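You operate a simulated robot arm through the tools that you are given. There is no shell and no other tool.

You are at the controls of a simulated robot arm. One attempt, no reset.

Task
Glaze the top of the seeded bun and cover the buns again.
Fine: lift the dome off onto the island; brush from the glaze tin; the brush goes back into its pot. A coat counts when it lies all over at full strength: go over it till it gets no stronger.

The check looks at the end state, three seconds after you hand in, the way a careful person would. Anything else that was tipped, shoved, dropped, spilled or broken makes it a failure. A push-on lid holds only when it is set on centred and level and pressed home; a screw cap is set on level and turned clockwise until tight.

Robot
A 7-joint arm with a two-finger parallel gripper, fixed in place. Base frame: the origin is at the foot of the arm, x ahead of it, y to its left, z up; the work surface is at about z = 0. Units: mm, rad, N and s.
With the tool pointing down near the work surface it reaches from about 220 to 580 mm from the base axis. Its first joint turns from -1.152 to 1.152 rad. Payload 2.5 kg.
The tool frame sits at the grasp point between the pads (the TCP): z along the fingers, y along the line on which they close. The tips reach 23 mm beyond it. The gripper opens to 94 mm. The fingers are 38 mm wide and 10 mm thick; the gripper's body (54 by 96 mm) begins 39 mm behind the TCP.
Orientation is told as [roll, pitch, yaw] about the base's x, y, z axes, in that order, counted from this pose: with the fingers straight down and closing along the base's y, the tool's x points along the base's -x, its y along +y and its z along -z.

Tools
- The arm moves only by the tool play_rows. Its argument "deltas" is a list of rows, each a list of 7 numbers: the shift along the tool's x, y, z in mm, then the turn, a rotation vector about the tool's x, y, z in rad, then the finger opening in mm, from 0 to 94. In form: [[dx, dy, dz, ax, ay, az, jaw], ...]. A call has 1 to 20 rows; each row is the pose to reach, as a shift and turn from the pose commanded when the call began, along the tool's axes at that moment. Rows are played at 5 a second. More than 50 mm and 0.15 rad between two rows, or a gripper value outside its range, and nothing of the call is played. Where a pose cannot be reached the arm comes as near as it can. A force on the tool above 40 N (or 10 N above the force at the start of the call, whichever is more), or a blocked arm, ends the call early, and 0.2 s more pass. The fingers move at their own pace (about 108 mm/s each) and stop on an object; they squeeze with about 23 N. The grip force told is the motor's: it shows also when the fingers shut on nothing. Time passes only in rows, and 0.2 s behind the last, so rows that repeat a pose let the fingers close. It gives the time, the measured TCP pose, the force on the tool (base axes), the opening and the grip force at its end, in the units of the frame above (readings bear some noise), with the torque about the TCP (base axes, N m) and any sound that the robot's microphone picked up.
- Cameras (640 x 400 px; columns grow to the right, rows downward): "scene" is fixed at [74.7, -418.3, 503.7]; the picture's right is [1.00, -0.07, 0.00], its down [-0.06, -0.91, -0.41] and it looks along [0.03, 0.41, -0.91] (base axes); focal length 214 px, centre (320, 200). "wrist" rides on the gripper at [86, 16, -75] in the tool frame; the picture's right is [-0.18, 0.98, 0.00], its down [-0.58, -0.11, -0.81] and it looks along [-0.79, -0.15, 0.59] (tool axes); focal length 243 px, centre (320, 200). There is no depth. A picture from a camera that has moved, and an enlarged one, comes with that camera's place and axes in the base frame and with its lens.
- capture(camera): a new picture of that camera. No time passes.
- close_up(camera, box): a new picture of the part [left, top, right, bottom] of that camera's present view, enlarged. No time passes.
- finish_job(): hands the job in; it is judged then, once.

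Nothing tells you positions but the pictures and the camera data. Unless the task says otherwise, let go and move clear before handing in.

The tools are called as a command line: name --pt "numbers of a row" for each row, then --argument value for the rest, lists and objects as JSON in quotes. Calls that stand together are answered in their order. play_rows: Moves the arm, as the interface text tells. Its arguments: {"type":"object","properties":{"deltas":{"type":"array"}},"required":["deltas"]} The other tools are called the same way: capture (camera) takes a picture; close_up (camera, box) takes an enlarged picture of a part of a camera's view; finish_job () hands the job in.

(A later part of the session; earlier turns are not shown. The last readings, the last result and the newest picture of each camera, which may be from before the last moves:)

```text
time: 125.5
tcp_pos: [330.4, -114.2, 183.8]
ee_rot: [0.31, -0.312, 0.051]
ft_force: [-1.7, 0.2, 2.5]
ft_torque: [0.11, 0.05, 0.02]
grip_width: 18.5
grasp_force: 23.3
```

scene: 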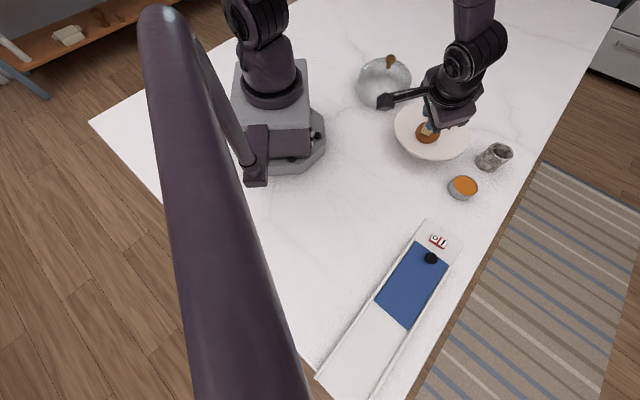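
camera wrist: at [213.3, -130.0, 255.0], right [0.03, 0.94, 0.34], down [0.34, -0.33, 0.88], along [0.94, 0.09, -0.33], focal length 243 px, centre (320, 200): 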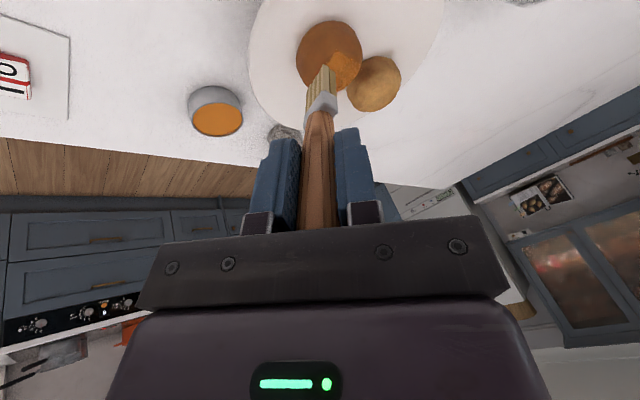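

play_rows --pt "-1.7 -1.8 0.3 0 0 0 0" --pt "-3.4 -3.6 0.5 0 0 0 0" --pt "-1.7 -1.8 0.3 0 0 0 0" --pt "0 0 0.2 0 0 0 0" --pt "1.7 1.8 0.2 0 0 0 0" --pt "3.4 3.6 0.2 0 0 0 0" --pt "5.1 5.5 0.2 0 0 0 0" --pt "6.9 7.3 0.2 0 0 0 0" --pt "8.6 9.1 0.2 0 0 0 0" --pt "10.3 10.9 0.3 0 0 0 0" --pt "12 12.7 0.5 0 0 0 0"

close_up --camera "wrist" --box '[270, 0, 420, 120]'

```text
time: 127.9
tcp_pos: [316.9, -101.9, 183.1]
ee_rot: [0.309, -0.315, 0.052]
ft_force: [0.4, 1.4, 0.5]
ft_torque: [0.0, -0.01, 0.03]
grip_width: 18.2
grasp_force: 22.8
```

```text
3.33 times, centred on (345, 60) of wrist
camera zoom: at [213.8, -114.4, 228.4], right [0.03, 0.94, 0.34], down [0.34, -0.33, 0.88], along [0.94, 0.09, -0.33], focal length 809 px, centre (237, 667)
```

zoom: 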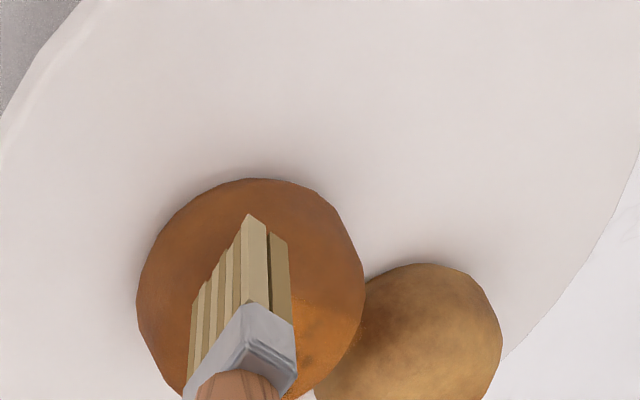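

play_rows --pt "0 0 -5 0 0 0 0" --pt "0 0 -14 0 0 0 0" --pt "0 -12 -22 0 0 0 0" --pt "0 -28 -26 0 0 0 0" --pt "0 -45 -28 0 0 0 0" --pt "0 -45 -28 0 0 0 0"

capture --camera "wrist"

close_up --camera "scene" --box '[415, 90, 465, 150]'

```text
time: 129.3
tcp_pos: [316.1, -153.0, 196.6]
ee_rot: [0.309, -0.31, 0.051]
ft_force: [-1.3, 0.1, -1.0]
ft_torque: [-0.04, -0.01, 0.01]
grip_width: 18.1
grasp_force: 22.7
```

```text
taken
camera wrist: at [212.8, -166.3, 240.6], right [0.04, 0.94, 0.34], down [0.34, -0.33, 0.88], along [0.94, 0.09, -0.34], focal length 243 px, centre (320, 200)
```

wrist: 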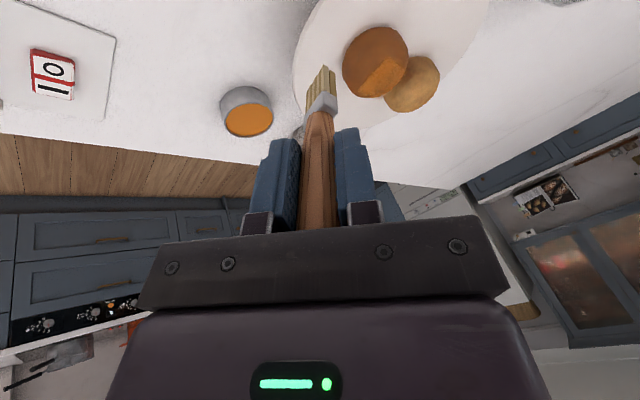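

```text
6.67 times, centred on (440, 120) of scene
camera zoom: at [74.7, -418.3, 503.7], right [1.0, -0.07, 0.0], down [-0.06, -0.91, -0.41], along [0.03, 0.41, -0.91], focal length 1430 px, centre (-480, 733)
```

zoom: 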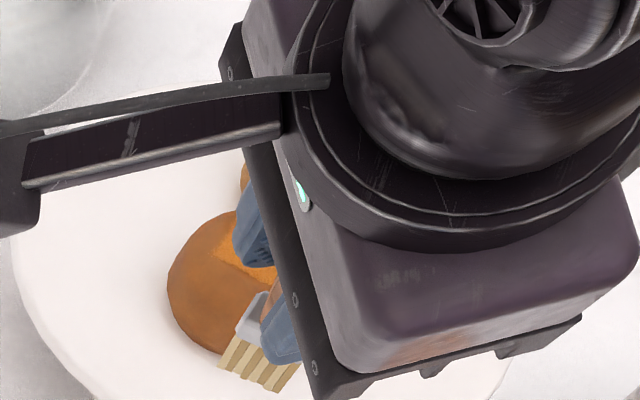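

close_up --camera "wrist" --box '[330, 10, 450, 120]'

```text
3.64 times, centred on (390, 65) of wrist
camera zoom: at [212.8, -166.3, 240.6], right [0.04, 0.94, 0.34], down [0.34, -0.33, 0.88], along [0.94, 0.09, -0.34], focal length 882 px, centre (66, 691)
```

zoom: 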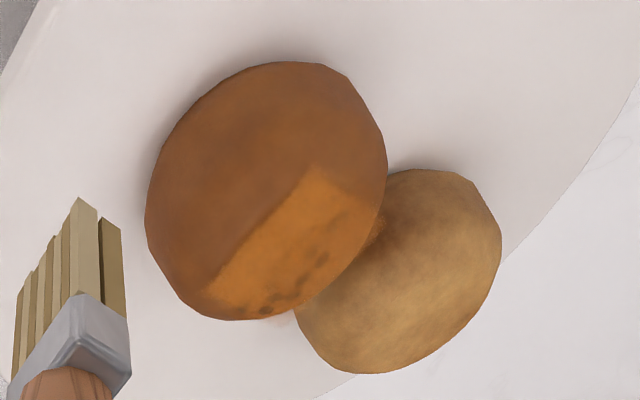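

The tilted strokes left no visible coat, so the brush may have run dry, and the seeded bun has slid a few mm towards +x from the sideways push. I'll go back upright, re-dip, and use only gentle vertical contact from here.

play_rows --pt "0 0 -10 0.06 0.064 0 0" --pt "0 0 -20 0.13 0.138 0 0" --pt "0 0 -30 0.2 0.212 0 0" --pt "0 0 -40 0.26 0.276 0 0" --pt "0 0 -40 0.299 0.317 0 0" --pt "0 0 -40 0.299 0.317 0 0"

close_up --camera "scene" --box '[415, 90, 465, 150]'

capture --camera "wrist"

```text
time: 130.7
tcp_pos: [306.3, -166.6, 232.2]
ee_rot: [-0.002, 0.001, 0.099]
ft_force: [0.7, -0.4, -0.1]
ft_torque: [0.0, 0.01, -0.02]
grip_width: 18.3
grasp_force: 23.2
```

```text
6.67 times, centred on (440, 120) of scene
camera zoom: at [74.7, -418.3, 503.7], right [1.0, -0.07, 0.0], down [-0.06, -0.91, -0.41], along [0.03, 0.41, -0.91], focal length 1430 px, centre (-480, 733)
```

zoom: 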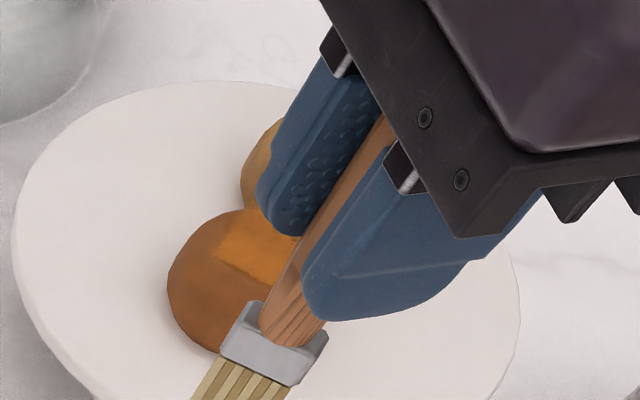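

```text
taken
camera wrist: at [219.0, -158.6, 305.9], right [0.08, 1.0, 0.0], down [0.59, -0.05, 0.81], along [0.8, -0.07, -0.59], focal length 243 px, centre (320, 200)
```

wrist: 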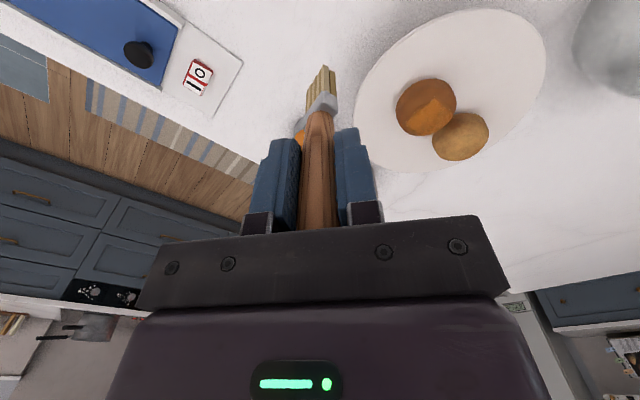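

play_rows --pt "-6 -1.5 0 0 0 0 0" --pt "-20 -5 0 0 0 0 0" --pt "-38 -10 0 0 0 0 0" --pt "-56 -14.5 0 0 0 0 0" --pt "-74 -19 0 0 0 0 0" --pt "-92 -24 0 0 0 0 0" --pt "-110 -28.5 0 0 0 0 0" --pt "-126 -32.5 0 0 0 0 0" --pt "-138 -35.6 0 0 0 0 0" --pt "-142.5 -36.7 10 0 0 0 0" --pt "-142.5 -36.7 30 0 0 0 0" --pt "-142.5 -36.7 50 0 0 0 0" --pt "-142.5 -36.7 70 0 0 0 0" --pt "-142.5 -36.7 88 0 0 0 0" --pt "-142.5 -36.7 100 0 0 0 0" --pt "-142.5 -36.7 106 0 0 0 0" --pt "-142.5 -36.7 106 0 0 0 0"

close_up --camera "scene" --box '[440, 140, 510, 210]'

close_up --camera "scene" --box '[415, 90, 465, 150]'

```text
time: 134.3
tcp_pos: [451.5, -188.5, 126.1]
ee_rot: [0.001, -0.002, 0.1]
ft_force: [0.7, -0.3, 0.5]
ft_torque: [0.01, 0.0, -0.01]
grip_width: 18.2
grasp_force: 23.2
```

```text
5.71 times, centred on (475, 175) of scene
camera zoom: at [74.7, -418.3, 503.7], right [1.0, -0.07, 0.0], down [-0.06, -0.91, -0.41], along [0.03, 0.41, -0.91], focal length 1226 px, centre (-566, 343)
```

zoom: 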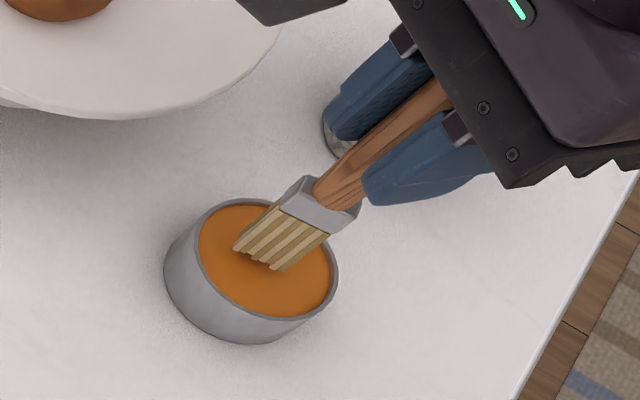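

```text
6.67 times, centred on (440, 120) of scene
camera zoom: at [74.7, -418.3, 503.7], right [1.0, -0.07, 0.0], down [-0.06, -0.91, -0.41], along [0.03, 0.41, -0.91], focal length 1430 px, centre (-480, 733)
```

zoom: 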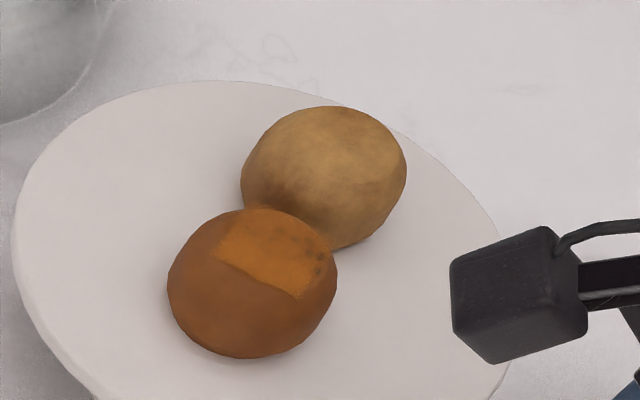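

Plain bun unmoved; the seeded bun shifted only about 3–4 mm. Coat so far is a clean-edged strong patch on the crown. I'm dipping again with gentle steps.

play_rows --pt "0 0 1.5 0 0 0 0" --pt "0 0 3 0 0 0 0" --pt "0 0 3 0 0 0 0"

```text
time: 135.1
tcp_pos: [450.0, -188.0, 124.0]
ee_rot: [0.001, -0.002, 0.1]
ft_force: [-0.3, 0.5, -1.0]
ft_torque: [-0.04, 0.01, -0.02]
grip_width: 17.9
grasp_force: 22.9
```

play_rows --pt "0 0 0.7 0 0 0 0" --pt "0 0 1.3 0 0 0 0" --pt "0 0 1.3 0 0 0 0"

```text
time: 135.9
tcp_pos: [452.3, -188.9, 121.7]
ee_rot: [-0.001, 0.001, 0.1]
ft_force: [0.0, 0.2, -0.2]
ft_torque: [-0.01, 0.05, 0.01]
grip_width: 18.1
grasp_force: 22.6
```

play_rows --pt "0 0 0.5 0 0 0 0" --pt "0 0 1 0 0 0 0" --pt "0 0 1 0 0 0 0"

```text
time: 136.7
tcp_pos: [451.7, -188.0, 119.9]
ee_rot: [0.0, -0.002, 0.099]
ft_force: [0.3, 0.6, 1.1]
ft_torque: [0.04, 0.05, 0.0]
grip_width: 18.2
grasp_force: 23.1
```

play_rows --pt "0 0 0.5 0 0 0 0" --pt "0 0 0.5 0 0 0 0"

```text
time: 137.3
tcp_pos: [450.8, -187.5, 120.2]
ee_rot: [0.0, -0.001, 0.101]
ft_force: [-0.4, 0.0, 4.9]
ft_torque: [0.05, 0.12, -0.01]
grip_width: 18.1
grasp_force: 22.9
```

Contact at 4.9 N. I'll dwell, lift, and go to the bare near side, staying upright.

play_rows --pt "0 0 0 0 0 0 0" --pt "0 0 0 0 0 0 0" --pt "0 0 0 0 0 0 0" --pt "0 0 0 0 0 0 0" --pt "0 0 0 0 0 0 0" --pt "0 0 -2 0 0 0 0" --pt "0 0 -6 0 0 0 0" --pt "0 0 -10 0 0 0 0" --pt "0 0 -10 0 0 0 0" --pt "0 0 -10 0 0 0 0" --pt "0 0 -10 0 0 0 0" --pt "0 0 -22 0 0 0 0" --pt "0 0 -40 0 0 0 0" --pt "0 0 -58 0 0 0 0" --pt "0 0 -76 0 0 0 0" --pt "0 0 -92 0 0 0 0" --pt "0 0 -100 0 0 0 0"

play_rows --pt "3 4.7 0 0 0 0 0" --pt "9 14 0 0 0 0 0" --pt "17 26.5 0 0 0 0 0" --pt "26 40.6 0 0 0 0 0" --pt "35 54.6 0 0 0 0 0" --pt "44 68.7 0 0 0 0 0" --pt "53 82.7 0 0 0 0 0" --pt "62 96.8 0 0 0 0 0" --pt "70 109.3 0 0 0 0 0" --pt "76 118.6 0 0 0 0 0" --pt "78.9 123.1 0 0 0 0 0" --pt "78.9 123.1 8 0 0 0 0" --pt "78.9 123.1 16 0 0 0 0" --pt "78.9 123.1 21 0 0 0 0" --pt "78.9 123.1 23.5 0 0 0 0" --pt "78.9 123.1 23.5 0 0 0 0"

close_up --camera "scene" --box '[415, 90, 465, 150]'

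close_up --camera "wrist" --box '[270, 0, 420, 130]'

```text
time: 140.9
tcp_pos: [451.4, -188.6, 221.2]
ee_rot: [-0.001, 0.0, 0.101]
ft_force: [-0.3, -0.2, -0.4]
ft_torque: [-0.04, -0.01, 0.01]
grip_width: 17.9
grasp_force: 23.4
```

```text
time: 144.3
tcp_pos: [360.0, -73.4, 197.1]
ee_rot: [-0.001, -0.001, 0.098]
ft_force: [-0.5, 0.4, -0.6]
ft_torque: [-0.04, -0.02, 0.01]
grip_width: 18.1
grasp_force: 23.2
```

```text
6.67 times, centred on (440, 120) of scene
camera zoom: at [74.7, -418.3, 503.7], right [1.0, -0.07, 0.0], down [-0.06, -0.91, -0.41], along [0.03, 0.41, -0.91], focal length 1430 px, centre (-480, 733)
```

zoom: 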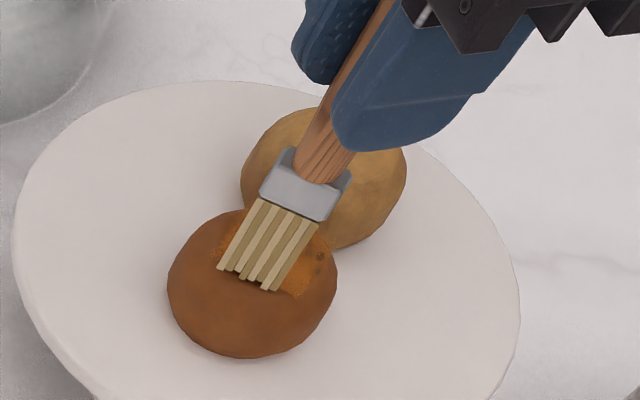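

```text
3.08 times, centred on (345, 65) of wrist
camera zoom: at [273.4, -66.2, 270.5], right [0.08, 1.0, 0.0], down [0.59, -0.05, 0.81], along [0.8, -0.07, -0.59], focal length 746 px, centre (243, 615)
```

zoom: 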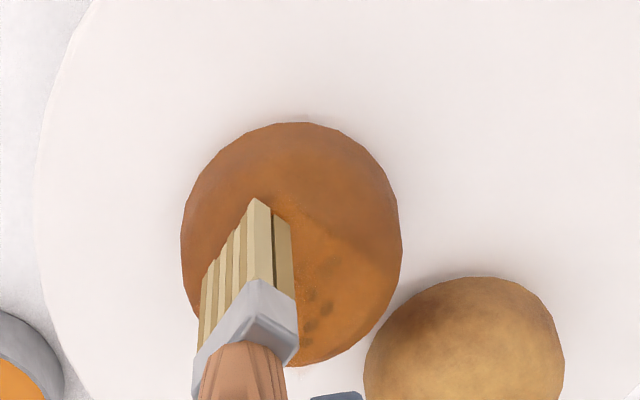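

play_rows --pt "2 -1.8 0 0 0 0 0" --pt "3.6 -3.4 0 0 0 0 0" --pt "3.6 -3.4 1 0 0 0 0" --pt "3.6 -3.4 1.8 0 0 0 0" --pt "3.6 -3.4 1.8 0 0 0 0"

```text
time: 145.5
tcp_pos: [356.8, -76.9, 194.5]
ee_rot: [-0.001, 0.0, 0.1]
ft_force: [-0.6, -0.9, 1.7]
ft_torque: [-0.04, 0.13, 0.04]
grip_width: 18.1
grasp_force: 23.1
```

play_rows --pt "0 0 0.3 0 0 0 0" --pt "0 0 0.3 0 0 0 0"

close_up --camera "scene" --box '[415, 90, 465, 150]'

```text
time: 146.1
tcp_pos: [356.7, -77.4, 195.2]
ee_rot: [0.001, -0.002, 0.1]
ft_force: [-2.7, -0.4, 7.5]
ft_torque: [0.03, 0.19, 0.01]
grip_width: 18.2
grasp_force: 22.5
```

```text
6.67 times, centred on (440, 120) of scene
camera zoom: at [74.7, -418.3, 503.7], right [1.0, -0.07, 0.0], down [-0.06, -0.91, -0.41], along [0.03, 0.41, -0.91], focal length 1430 px, centre (-480, 733)
```

zoom: 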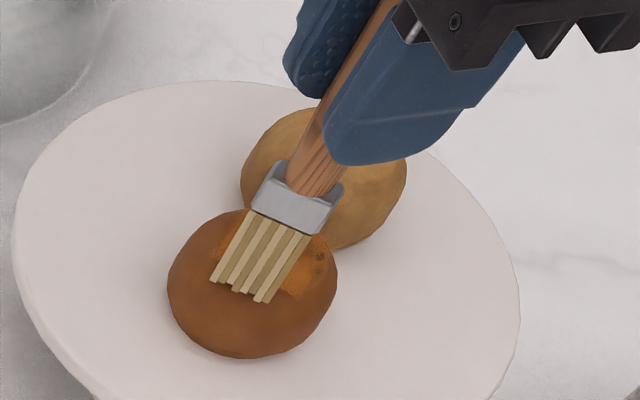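

play_rows --pt "-1.4 -1.5 0 0 0 0 0" --pt "-2.7 -2.9 0 0 0 0 0" --pt "-4.1 -4.4 0 0 0 0 0" --pt "-2.7 -2.9 0 0 0 0 0" --pt "-1.4 -1.5 0 0 0 0 0" --pt "0 0 0 0 0 0 0" --pt "1.4 1.5 0 0 0 0 0" --pt "2.7 2.9 0 0 0 0 0" --pt "4.1 4.4 0 0 0 0 0"

play_rows --pt "0 0 -4 0 0 0 0" --pt "0 0 -12 0 0 0 0" --pt "0 0 -22 0 0 0 0" --pt "0 0 -32 0 0 0 0" --pt "0 -10 -36 0 0 0 0" --pt "0 -25 -36 0 0 0 0" --pt "0 -40 -36 0 0 0 0" --pt "0 -40 -36 0 0 0 0"

close_up --camera "wrist" --box '[320, 10, 470, 130]'

close_up --camera "scene" --box '[415, 90, 465, 150]'

```text
time: 148.1
tcp_pos: [353.6, -73.2, 194.6]
ee_rot: [-0.002, -0.003, 0.099]
ft_force: [3.5, -3.6, 9.7]
ft_torque: [-0.34, -0.33, -0.01]
grip_width: 18.1
grasp_force: 23.0
```

```text
time: 149.9
tcp_pos: [355.9, -113.8, 229.7]
ee_rot: [0.001, 0.0, 0.098]
ft_force: [0.6, -0.3, -0.6]
ft_torque: [-0.01, -0.05, 0.0]
grip_width: 18.1
grasp_force: 22.9
```

```text
3.33 times, centred on (395, 70) of wrist
camera zoom: at [269.5, -106.1, 303.8], right [0.08, 1.0, 0.0], down [0.59, -0.05, 0.81], along [0.8, -0.07, -0.59], focal length 809 px, centre (70, 633)
```

zoom: 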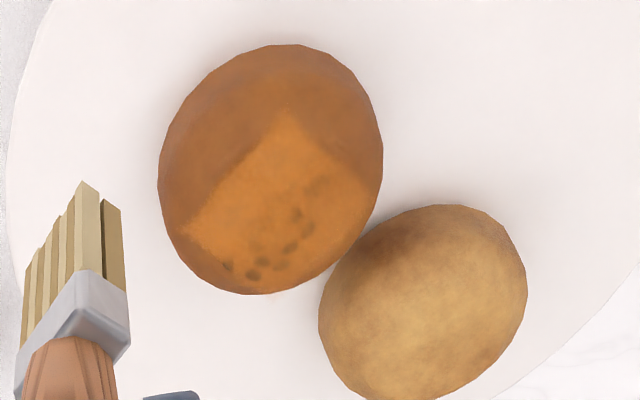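

```text
6.67 times, centred on (440, 120) of scene
camera zoom: at [74.7, -418.3, 503.7], right [1.0, -0.07, 0.0], down [-0.06, -0.91, -0.41], along [0.03, 0.41, -0.91], focal length 1430 px, centre (-480, 733)
```

zoom: 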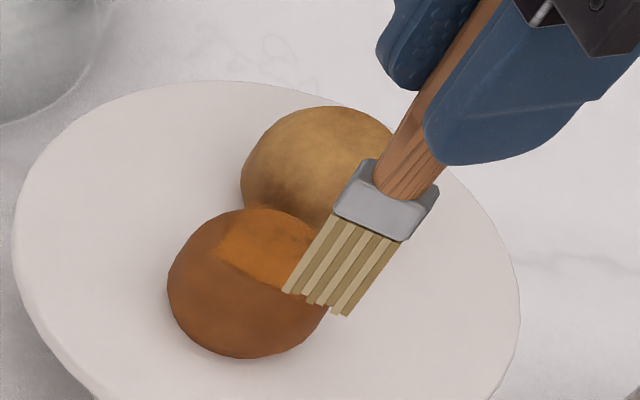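

The coat has stopped growing at the same straight edge despite loaded contact beyond it. The paintable area is evidently a square of about 33 mm centred on the crown. The near edge is fully coated; the far/right parts still look thin. I'll look closely.

close_up --camera "wrist" --box '[350, 20, 440, 105]'

close_up --camera "scene" --box '[418, 115, 448, 145]'

```text
4.71 times, centred on (395, 62) of wrist
camera zoom: at [269.5, -106.1, 303.8], right [0.08, 1.0, 0.0], down [0.59, -0.05, 0.81], along [0.8, -0.07, -0.59], focal length 1142 px, centre (-33, 847)
```

zoom: 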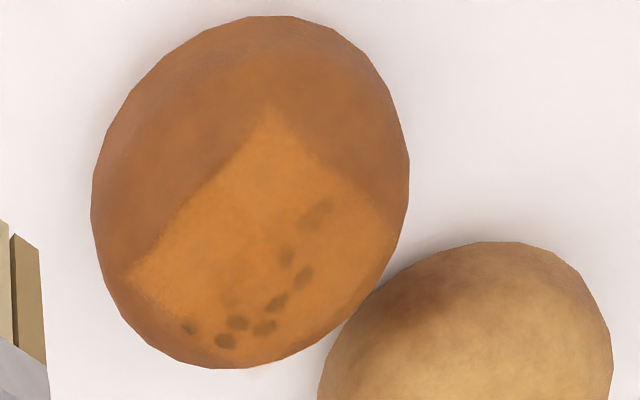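

```text
13.33 times, centred on (433, 130) of scene
camera zoom: at [74.7, -418.3, 503.7], right [1.0, -0.07, 0.0], down [-0.06, -0.91, -0.41], along [0.03, 0.41, -0.91], focal length 2860 px, centre (-1187, 1133)
```

zoom: 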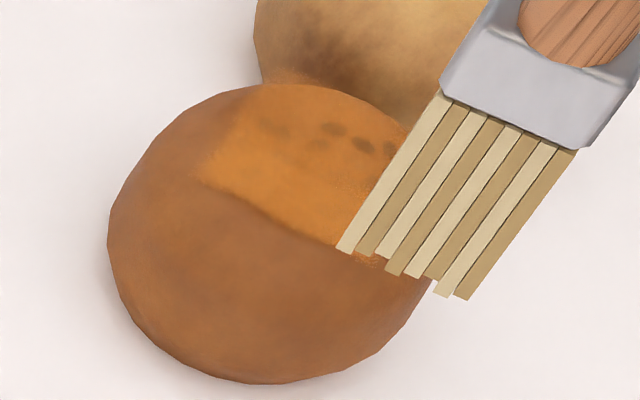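

The near edge being a hard limit isn't proven yet. The brush is freshly loaded, so I'll do one gentle test: tilt 18° on the near side, touch with only a few newtons, and see whether any coat appears outside the patch.

play_rows --pt "5 2 3 -0.05 -0.053 0 0" --pt "11 4.3 8 -0.1 -0.106 0 0" --pt "18 7 14 -0.16 -0.17 0 0" --pt "25 9.8 20.7 -0.2154 -0.2286 0 0" --pt "25 9.8 20.7 -0.2154 -0.2286 0 0"

play_rows --pt "0 0 7 0 0 0 0" --pt "0 0 14 0 0 0 0" --pt "0 0 19 0 0 0 0" --pt "0 0 21.5 0 0 0 0" --pt "0 0 21.5 0 0 0 0"

close_up --camera "wrist" --box '[270, 0, 420, 130]'

```text
time: 151.1
tcp_pos: [330.4, -106.3, 210.3]
ee_rot: [0.221, -0.23, 0.075]
ft_force: [-0.5, -1.0, 0.3]
ft_torque: [-0.01, 0.03, 0.0]
grip_width: 18.2
grasp_force: 23.3
```

```text
time: 152.3
tcp_pos: [334.9, -99.8, 189.3]
ee_rot: [0.219, -0.227, 0.077]
ft_force: [0.4, 0.4, -0.2]
ft_torque: [0.01, 0.02, -0.03]
grip_width: 18.1
grasp_force: 22.7
```

```text
3.08 times, centred on (345, 65) of wrist
camera zoom: at [234.8, -109.0, 243.1], right [0.06, 0.97, 0.25], down [0.41, -0.25, 0.87], along [0.91, 0.05, -0.41], focal length 746 px, centre (243, 615)
```

zoom: 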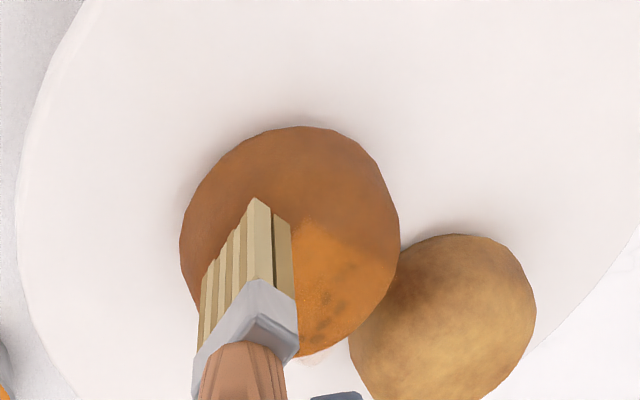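

play_rows --pt "0 0 0.7 0 0 0 0" --pt "0 0 1.4 0 0 0 0" --pt "0 0 1.4 0 0 0 0"

```text
time: 153.1
tcp_pos: [336.1, -100.5, 188.4]
ee_rot: [0.217, -0.228, 0.073]
ft_force: [-5.4, -3.0, 9.5]
ft_torque: [0.05, 0.1, 0.02]
grip_width: 18.3
grasp_force: 22.6
```

play_rows --pt "0 0 -0.4 0 0 0 0" --pt "1.2 1.3 -0.4 0 0 0 0" --pt "2.4 2.5 -0.4 0 0 0 0" --pt "3.4 3.6 -0.4 0 0 0 0" --pt "2.4 2.5 -0.4 0 0 0 0" --pt "1.2 1.3 -0.4 0 0 0 0" --pt "0 0 -0.4 0 0 0 0" --pt "-1.2 -1.3 -0.4 0 0 0 0" --pt "-2.4 -2.5 -0.4 0 0 0 0" --pt "-1.2 -1.3 -0.4 0 0 0 0" --pt "0 0 -0.4 0 0 0 0"

play_rows --pt "0 0 -5 0 0 0 0" --pt "0 0 -14 0 0 0 0" --pt "0 -10 -24 0 0 0 0" --pt "0 -25 -30 0 0 0 0" --pt "0 -40 -30 0 0 0 0" --pt "0 -40 -30 0 0 0 0"

close_up --camera "wrist" --box '[320, 0, 470, 130]'

```text
time: 155.5
tcp_pos: [334.1, -99.8, 189.5]
ee_rot: [0.22, -0.227, 0.077]
ft_force: [0.2, 0.2, 0.0]
ft_torque: [-0.01, 0.01, 0.0]
grip_width: 18.1
grasp_force: 23.1
```

```text
time: 156.9
tcp_pos: [333.5, -146.1, 207.9]
ee_rot: [0.217, -0.228, 0.076]
ft_force: [0.6, -0.5, -0.8]
ft_torque: [-0.03, -0.02, 0.01]
grip_width: 18.2
grasp_force: 23.1
```

```text
3.08 times, centred on (395, 65) of wrist
camera zoom: at [233.9, -154.6, 262.9], right [0.06, 0.97, 0.25], down [0.41, -0.25, 0.87], along [0.91, 0.05, -0.42], focal length 746 px, centre (89, 615)
```

zoom: 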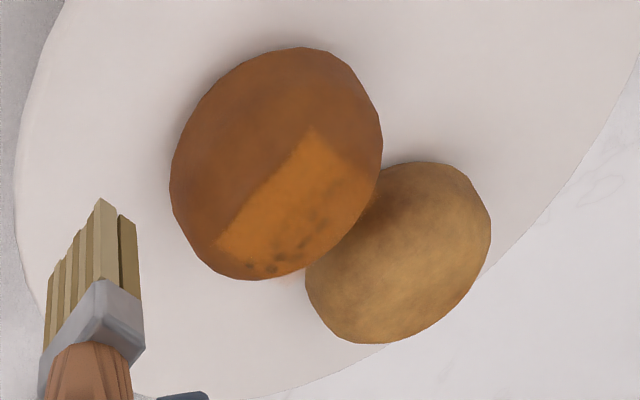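

No coat forms outside the sharp edge even with a fresh brush, so the paintable top is that square. The near half is strong and the far half is thinner (seeds still showing). I'll return upright, re-dip, and then work the far half.

play_rows --pt "0 0 -8 0.05 0.053 0 0" --pt "0 0 -15 0.1 0.106 0 0" --pt "0 0 -22 0.16 0.17 0 0" --pt "0 0 -27 0.2154 0.2286 0 0" --pt "0 0 -27 0.2154 0.2286 0 0"

capture --camera "wrist"

```text
time: 158.1
tcp_pos: [328.8, -152.5, 234.4]
ee_rot: [-0.001, 0.0, 0.099]
ft_force: [-0.6, -1.0, -0.2]
ft_torque: [0.0, 0.01, 0.02]
grip_width: 18.2
grasp_force: 23.3
```

```text
taken
camera wrist: at [241.4, -145.2, 308.4], right [0.09, 1.0, 0.0], down [0.59, -0.05, 0.81], along [0.8, -0.07, -0.59], focal length 243 px, centre (320, 200)
```

wrist: 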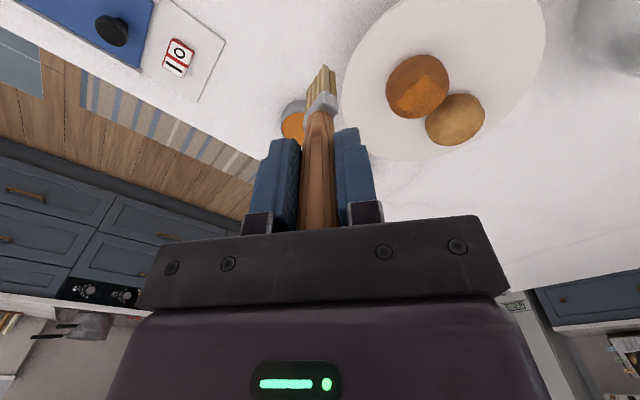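

play_rows --pt "-5 -2 0 0 0 0 0" --pt "-16 -6.5 0 0 0 0 0" --pt "-32 -13 0 0 0 0 0" --pt "-49 -20 0 0 0 0 0" --pt "-66 -26.7 0 0 0 0 0" --pt "-83 -33.6 0 0 0 0 0" --pt "-99 -40 0 0 0 0 0" --pt "-112 -45.3 0 0 0 0 0" --pt "-118.9 -48.1 8 0 0 0 0" --pt "-118.9 -48.1 28 0 0 0 0" --pt "-118.9 -48.1 48 0 0 0 0" --pt "-118.9 -48.1 68 0 0 0 0" --pt "-118.9 -48.1 86 0 0 0 0" --pt "-118.9 -48.1 100 0 0 0 0" --pt "-118.9 -48.1 108 0 0 0 0" --pt "-118.9 -48.1 111 0 0 0 0" --pt "-118.9 -48.1 111 0 0 0 0"

```text
time: 161.7
tcp_pos: [452.4, -188.6, 123.2]
ee_rot: [0.0, -0.002, 0.1]
ft_force: [0.6, 0.4, -0.4]
ft_torque: [0.01, 0.03, -0.02]
grip_width: 18.1
grasp_force: 22.9
```

play_rows --pt "0 0 1 0 0 0 0" --pt "0 0 2 0 0 0 0" --pt "0 0 2 0 0 0 0"

```text
time: 162.5
tcp_pos: [451.6, -189.0, 121.2]
ee_rot: [0.0, -0.002, 0.099]
ft_force: [0.6, -0.3, -0.2]
ft_torque: [0.05, 0.01, 0.01]
grip_width: 17.8
grasp_force: 22.8
```

play_rows --pt "0 0 0.5 0 0 0 0" --pt "0 0 1 0 0 0 0" --pt "0 0 1 0 0 0 0"

```text
time: 163.3
tcp_pos: [451.2, -186.7, 121.0]
ee_rot: [-0.001, -0.003, 0.098]
ft_force: [-1.0, 1.0, 4.9]
ft_torque: [0.04, 0.12, 0.01]
grip_width: 17.9
grasp_force: 22.9
```

play_rows --pt "0 0 0 0 0 0 0" --pt "0 0 0 0 0 0 0" --pt "0 0 0 0 0 0 0" --pt "0 0 0 0 0 0 0" --pt "0 0 0 0 0 0 0" --pt "0 0 -2 0 0 0 0" --pt "0 0 -6 0 0 0 0" --pt "0 0 -10 0 0 0 0" --pt "0 0 -10 0 0 0 0" --pt "0 0 -10 0 0 0 0" --pt "0 0 -10 0 0 0 0" --pt "0 0 -22 0 0 0 0" --pt "0 0 -40 0 0 0 0" --pt "0 0 -58 0 0 0 0" --pt "0 0 -76 0 0 0 0" --pt "0 0 -92 0 0 0 0" --pt "0 0 -100 0 0 0 0"

close_up --camera "scene" --box '[415, 90, 465, 150]'

play_rows --pt "2 4.3 0 0 0 0 0" --pt "7 14.9 0 0 0 0 0" --pt "13 27.6 0 0 0 0 0" --pt "20 42.5 0 0 0 0 0" --pt "27 57.4 0 0 0 0 0" --pt "34 72.2 0 0 0 0 0" --pt "41 87 0 0 0 0 0" --pt "48 102 0 0 0 0 0" --pt "55 116.8 0 0 0 0 0" --pt "60 127.4 0 0 0 0 0" --pt "64.4 136.8 0 0 0 0 0" --pt "64.4 136.8 8 0 0 0 0" --pt "64.4 136.8 16 0 0 0 0" --pt "64.4 136.8 21 0 0 0 0" --pt "64.4 136.8 23.5 0 0 0 0" --pt "64.4 136.8 23.5 0 0 0 0"

close_up --camera "wrist" --box '[270, 0, 420, 130]'

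close_up --camera "scene" --box '[415, 90, 465, 150]'

```text
time: 166.9
tcp_pos: [451.7, -188.5, 219.8]
ee_rot: [0.001, -0.002, 0.101]
ft_force: [0.3, 0.0, 0.3]
ft_torque: [0.0, -0.04, 0.0]
grip_width: 18.3
grasp_force: 23.1
```

```text
6.67 times, centred on (440, 120) of scene
camera zoom: at [74.7, -418.3, 503.7], right [1.0, -0.07, 0.0], down [-0.06, -0.91, -0.41], along [0.03, 0.41, -0.91], focal length 1430 px, centre (-480, 733)
```

zoom: 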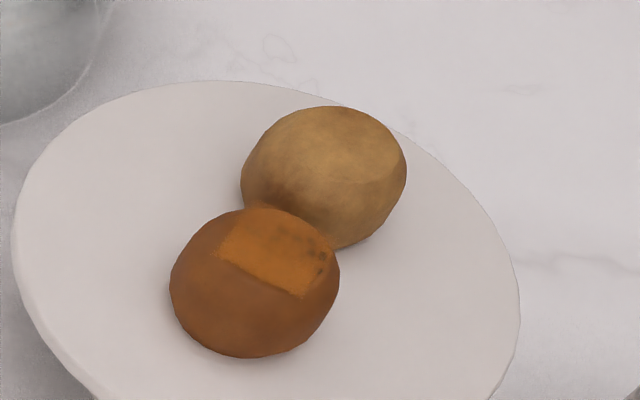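

```text
time: 170.3
tcp_pos: [372.5, -59.3, 196.3]
ee_rot: [0.0, -0.001, 0.099]
ft_force: [-0.5, 0.1, -1.2]
ft_torque: [0.01, 0.01, 0.05]
grip_width: 18.1
grasp_force: 23.8
```

```text
3.08 times, centred on (345, 65) of wrist
camera zoom: at [286.8, -51.9, 270.5], right [0.08, 1.0, 0.0], down [0.59, -0.05, 0.81], along [0.8, -0.07, -0.59], focal length 746 px, centre (243, 615)
```

zoom: 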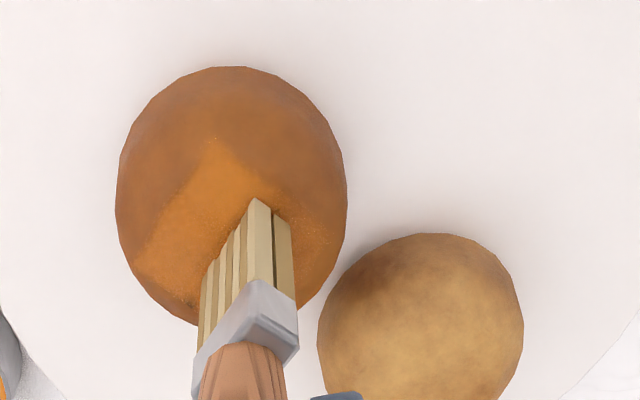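

```text
6.67 times, centred on (440, 120) of scene
camera zoom: at [74.7, -418.3, 503.7], right [1.0, -0.07, 0.0], down [-0.06, -0.91, -0.41], along [0.03, 0.41, -0.91], focal length 1430 px, centre (-480, 733)
```

zoom: 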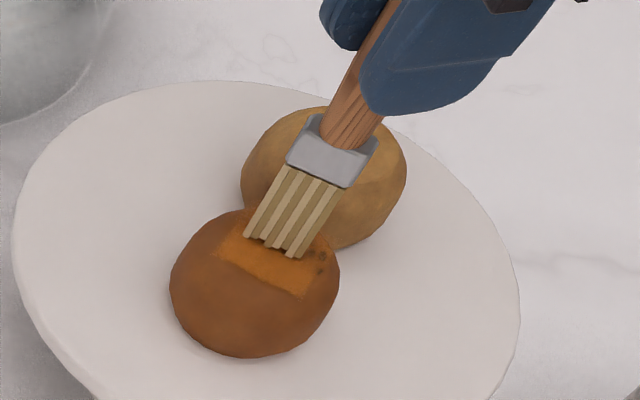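

The bun is steady. I'm over the far half now, and will lower to light contact and stroke sideways.

play_rows --pt "0 0 0.7 0 0 0 0" --pt "0 0 1.5 0 0 0 0" --pt "0 0 1.5 0 0 0 0"

```text
time: 171.1
tcp_pos: [374.3, -59.9, 195.4]
ee_rot: [0.0, -0.003, 0.1]
ft_force: [0.7, -1.0, 1.1]
ft_torque: [0.0, 0.02, 0.03]
grip_width: 17.8
grasp_force: 23.3
```

play_rows --pt "0 0 0.3 0 0 0 0" --pt "1.7 1.8 0.3 0 0 0 0" --pt "3.4 3.6 0.3 0 0 0 0" --pt "5.1 5.5 0.4 0 0 0 0" --pt "3.4 3.6 0.3 0 0 0 0" --pt "1.7 1.8 0.3 0 0 0 0" --pt "0 0 0.3 0 0 0 0"

```text
time: 172.7
tcp_pos: [373.5, -58.4, 195.2]
ee_rot: [0.002, 0.001, 0.102]
ft_force: [-3.6, 2.3, 9.3]
ft_torque: [0.37, 0.4, -0.03]
grip_width: 17.9
grasp_force: 22.6
```

play_rows --pt "-1.7 -1.8 -0.1 0 0 0 0" --pt "-3.4 -3.6 -0.1 0 0 0 0" --pt "-5.1 -5.5 0 0 0 0 0" --pt "-6.9 -7.3 0.1 0 0 0 0" --pt "-5.1 -5.5 0 0 0 0 0" --pt "-3.4 -3.6 -0.1 0 0 0 0" --pt "-1.7 -1.8 -0.1 0 0 0 0" --pt "0 0 -0.1 0 0 0 0"

close_up --camera "wrist" --box '[270, 0, 420, 130]'

close_up --camera "scene" --box '[415, 90, 465, 150]'

```text
time: 174.5
tcp_pos: [374.6, -59.0, 195.2]
ee_rot: [-0.001, -0.001, 0.099]
ft_force: [0.5, 0.1, 1.5]
ft_torque: [-0.1, -0.02, 0.01]
grip_width: 17.9
grasp_force: 22.6
```

```text
3.08 times, centred on (345, 65) of wrist
camera zoom: at [287.2, -51.9, 269.0], right [0.09, 1.0, 0.0], down [0.59, -0.05, 0.81], along [0.8, -0.07, -0.59], focal length 746 px, centre (243, 615)
```

zoom: 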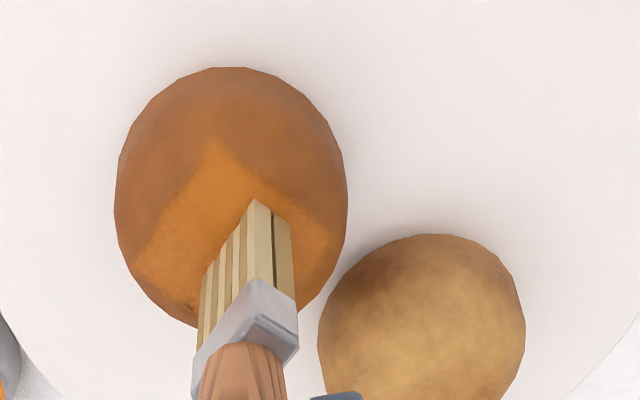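

```text
6.67 times, centred on (440, 120) of scene
camera zoom: at [74.7, -418.3, 503.7], right [1.0, -0.07, 0.0], down [-0.06, -0.91, -0.41], along [0.03, 0.41, -0.91], focal length 1430 px, centre (-480, 733)
```

zoom: 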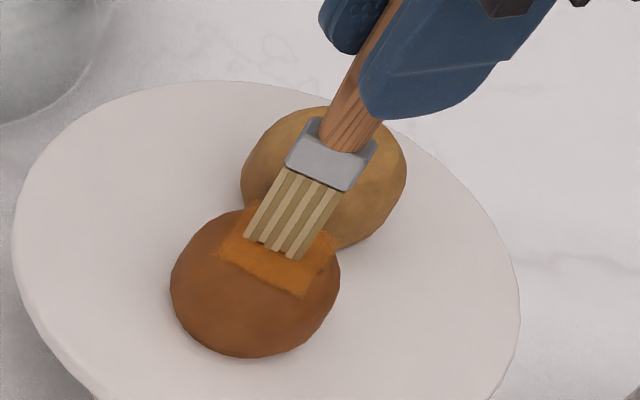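

The far half is filling in: the right corner of the patch is now orange and the seeds there are covered. I'll move a lane further out and repeat.

play_rows --pt "-2.2 2.1 0.3 0 0 0 0" --pt "-4.4 4.1 0.8 0 0 0 0" --pt "-2.7 5.9 0.8 0 0 0 0" --pt "-1.0 7.7 0.9 0 0 0 0" --pt "0.7 9.6 1.0 0 0 0 0" --pt "-1.0 7.7 0.9 0 0 0 0" --pt "-2.7 5.9 0.8 0 0 0 0" --pt "-4.4 4.1 0.8 0 0 0 0"

```text
time: 176.3
tcp_pos: [377.7, -53.1, 193.2]
ee_rot: [0.002, 0.001, 0.103]
ft_force: [-2.8, 5.0, 15.2]
ft_torque: [0.51, 0.37, 0.0]
grip_width: 18.4
grasp_force: 23.0
```

play_rows --pt "0 0 -0.5 0 0 0 0" --pt "-1.7 -1.8 -0.5 0 0 0 0" --pt "-3.4 -3.6 -0.5 0 0 0 0" --pt "-5.1 -5.5 -0.4 0 0 0 0" --pt "-6.9 -7.3 -0.3 0 0 0 0" --pt "-5.1 -5.5 -0.4 0 0 0 0" --pt "-3.4 -3.6 -0.5 0 0 0 0" --pt "-1.7 -1.8 -0.5 0 0 0 0" --pt "0 0 -0.5 0 0 0 0"

close_up --camera "scene" --box '[415, 90, 465, 150]'

close_up --camera "wrist" --box '[270, 0, 420, 130]'

```text
time: 178.3
tcp_pos: [377.8, -54.8, 193.7]
ee_rot: [0.001, 0.0, 0.101]
ft_force: [0.5, -0.6, -0.7]
ft_torque: [0.0, 0.03, -0.04]
grip_width: 18.1
grasp_force: 22.5
```

```text
6.67 times, centred on (440, 120) of scene
camera zoom: at [74.7, -418.3, 503.7], right [1.0, -0.07, 0.0], down [-0.06, -0.91, -0.41], along [0.03, 0.41, -0.91], focal length 1430 px, centre (-480, 733)
```

zoom: 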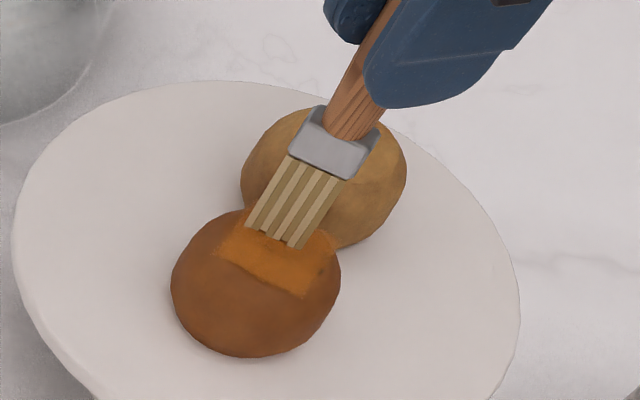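

```text
3.08 times, centred on (345, 65) of wrist
camera zoom: at [290.8, -46.8, 268.4], right [0.08, 1.0, 0.0], down [0.59, -0.05, 0.81], along [0.8, -0.07, -0.59], focal length 746 px, centre (243, 615)
```

zoom: 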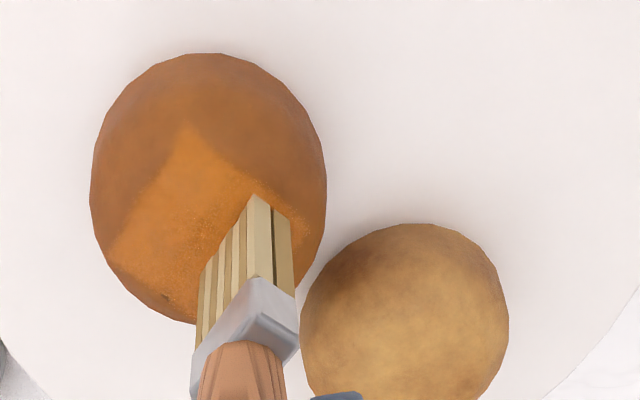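

play_rows --pt "0 0 -4 0 0 0 0" --pt "0 0 -12 0 0 0 0" --pt "0 0 -22 0 0 0 0" --pt "3 -10 -32 0 0 0 0" --pt "8 -28 -36 0 0 0 0" --pt "14 -48 -36 0 0 0 0" --pt "16 -60 -36 0 0 0 0" --pt "16 -60 -36 0 0 0 0"

close_up --camera "wrist" --box '[350, 10, 450, 120]'

close_up --camera "scene" --box '[418, 105, 448, 150]'

```text
time: 180.1
tcp_pos: [366.4, -117.4, 231.6]
ee_rot: [0.002, -0.001, 0.1]
ft_force: [0.0, 1.6, 0.5]
ft_torque: [-0.01, -0.02, -0.02]
grip_width: 18.0
grasp_force: 22.7
```

```text
3.64 times, centred on (400, 65) of wrist
camera zoom: at [280.8, -109.2, 304.6], right [0.08, 1.0, 0.0], down [0.59, -0.05, 0.81], along [0.8, -0.07, -0.59], focal length 882 px, centre (29, 691)
```

zoom: 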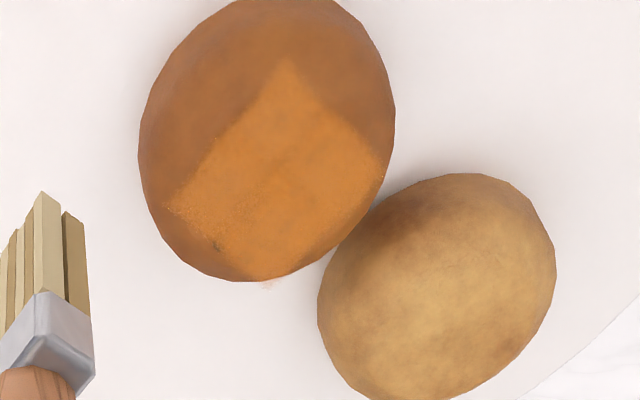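

```text
8.89 times, centred on (433, 128) of scene
camera zoom: at [74.7, -418.3, 503.7], right [1.0, -0.07, 0.0], down [-0.06, -0.91, -0.41], along [0.03, 0.41, -0.91], focal length 1906 px, centre (-684, 844)
```

zoom: 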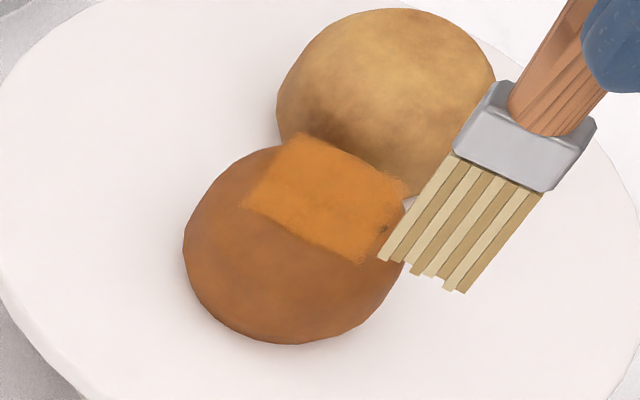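

The patch is now clearly visible as a square of about 32 mm on the crown. It's nearly uniform, with a grainier strip and one dark seed along its −q (right-hand, +x/−y) edge. I'll re-dip and go over both side edges.

play_rows --pt "-4 -4 0 0 0 0 0" --pt "-12 -12.4 0 0 0 0 0" --pt "-23 -23.8 0 0 0 0 0" --pt "-34 -35 0 0 0 0 0" --pt "-45 -46.5 0 0 0 0 0" --pt "-56 -58 0 0 0 0 0" --pt "-66 -68.2 0 0 0 0 0" --pt "-74 -76.5 0 0 0 0 0" --pt "-77 -79.6 8 0 0 0 0" --pt "-77 -79.6 26 0 0 0 0" --pt "-77 -79.6 46 0 0 0 0" --pt "-77 -79.6 66 0 0 0 0" --pt "-77 -79.6 84 0 0 0 0" --pt "-77 -79.6 98 0 0 0 0" --pt "-77 -79.6 105 0 0 0 0" --pt "-77 -79.6 108.5 0 0 0 0" --pt "-77 -79.6 108.5 0 0 0 0"

close_up --camera "scene" --box '[415, 100, 455, 150]'

```text
time: 183.7
tcp_pos: [451.4, -187.2, 121.9]
ee_rot: [0.001, -0.001, 0.1]
ft_force: [-0.9, 0.1, 0.0]
ft_torque: [0.01, 0.0, 0.0]
grip_width: 17.9
grasp_force: 23.8
```

```text
8.00 times, centred on (435, 125) of scene
camera zoom: at [74.7, -418.3, 503.7], right [1.0, -0.07, 0.0], down [-0.06, -0.91, -0.41], along [0.03, 0.41, -0.91], focal length 1716 px, centre (-600, 800)
```

zoom: 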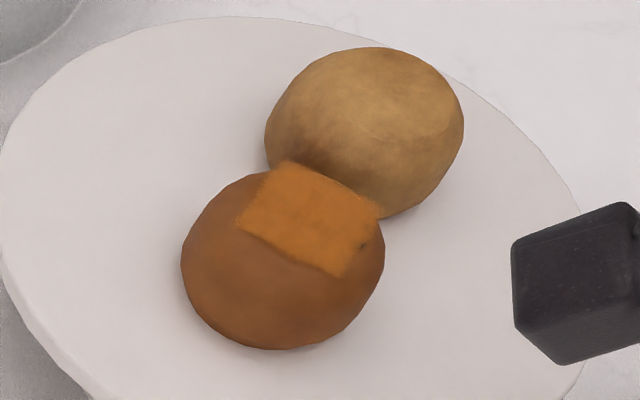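

The square coat looks nearly uniform from here, with one darker spot near its right edge. Finishing the dip now.

play_rows --pt "0 0 0.7 0 0 0 0" --pt "0 0 1.4 0 0 0 0" --pt "0 0 1.4 0 0 0 0"

```text
time: 184.5
tcp_pos: [452.7, -187.5, 121.8]
ee_rot: [-0.001, -0.001, 0.1]
ft_force: [0.1, 0.3, -0.2]
ft_torque: [0.0, -0.04, -0.01]
grip_width: 18.0
grasp_force: 23.2
```

play_rows --pt "0 0 0.5 0 0 0 0" --pt "0 0 1 0 0 0 0" --pt "0 0 1 0 0 0 0"

```text
time: 185.3
tcp_pos: [451.8, -187.1, 120.3]
ee_rot: [0.0, -0.002, 0.1]
ft_force: [0.6, 0.2, 1.3]
ft_torque: [0.01, 0.01, 0.0]
grip_width: 18.1
grasp_force: 23.1
```

play_rows --pt "0 0 0.4 0 0 0 0" --pt "0 0 0.4 0 0 0 0" --pt "0 0 0.4 0 0 0 0" --pt "0 0 0.4 0 0 0 0" --pt "0 0 0.4 0 0 0 0"

```text
time: 186.5
tcp_pos: [452.7, -187.4, 119.8]
ee_rot: [0.0, -0.002, 0.1]
ft_force: [-0.8, -0.3, 5.3]
ft_torque: [0.08, 0.06, 0.0]
grip_width: 18.2
grasp_force: 22.6
```

play_rows --pt "0 0 0 0 0 0 0" --pt "0 0 0 0 0 0 0" --pt "0 0 -2 0 0 0 0" --pt "0 0 -6 0 0 0 0" --pt "0 0 -10 0 0 0 0" --pt "0 0 -10 0 0 0 0" --pt "0 0 -10 0 0 0 0" --pt "0 0 -10 0 0 0 0" --pt "0 0 -22 0 0 0 0" --pt "0 0 -40 0 0 0 0" --pt "0 0 -58 0 0 0 0" --pt "0 0 -76 0 0 0 0" --pt "0 0 -92 0 0 0 0" --pt "0 0 -100 0 0 0 0"

play_rows --pt "2 4.1 0 0 0 0 0" --pt "7 14.4 0 0 0 0 0" --pt "13 26.8 0 0 0 0 0" --pt "20 41.2 0 0 0 0 0" --pt "27 55.6 0 0 0 0 0" --pt "34 70 0 0 0 0 0" --pt "41 84.4 0 0 0 0 0" --pt "48 98.8 0 0 0 0 0" --pt "54 111.2 0 0 0 0 0" --pt "58.5 120.5 0 0 0 0 0" --pt "61.4 126.4 0 0 0 0 0" --pt "61.4 126.4 8 0 0 0 0" --pt "61.4 126.4 16 0 0 0 0" --pt "61.4 126.4 21 0 0 0 0" --pt "61.4 126.4 24 0 0 0 0" --pt "61.4 126.4 24 0 0 0 0"

close_up --camera "scene" --box '[415, 90, 465, 150]'

close_up --camera "wrist" --box '[270, 0, 420, 130]'

```text
time: 189.5
tcp_pos: [453.5, -186.2, 219.2]
ee_rot: [0.001, -0.002, 0.098]
ft_force: [0.4, -0.3, -0.1]
ft_torque: [0.02, -0.02, -0.04]
grip_width: 18.4
grasp_force: 22.9
```

```text
time: 192.9
tcp_pos: [378.1, -67.6, 194.9]
ee_rot: [-0.002, -0.001, 0.101]
ft_force: [0.4, -0.1, -0.8]
ft_torque: [0.03, -0.03, 0.0]
grip_width: 18.3
grasp_force: 23.1
```

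```text
6.67 times, centred on (440, 120) of scene
camera zoom: at [74.7, -418.3, 503.7], right [1.0, -0.07, 0.0], down [-0.06, -0.91, -0.41], along [0.03, 0.41, -0.91], focal length 1430 px, centre (-480, 733)
```

zoom: 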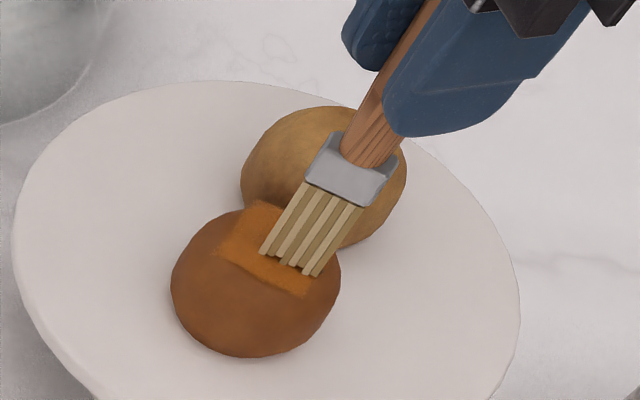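

```text
3.08 times, centred on (345, 65) of wrist
camera zoom: at [291.9, -60.2, 269.5], right [0.08, 1.0, 0.0], down [0.59, -0.05, 0.81], along [0.8, -0.07, -0.59], focal length 746 px, centre (243, 615)
```

zoom: 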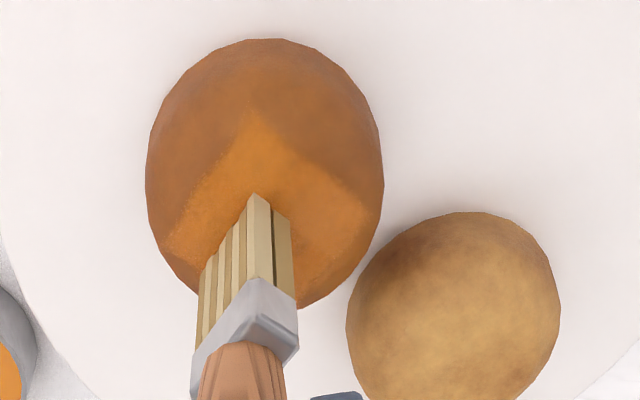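

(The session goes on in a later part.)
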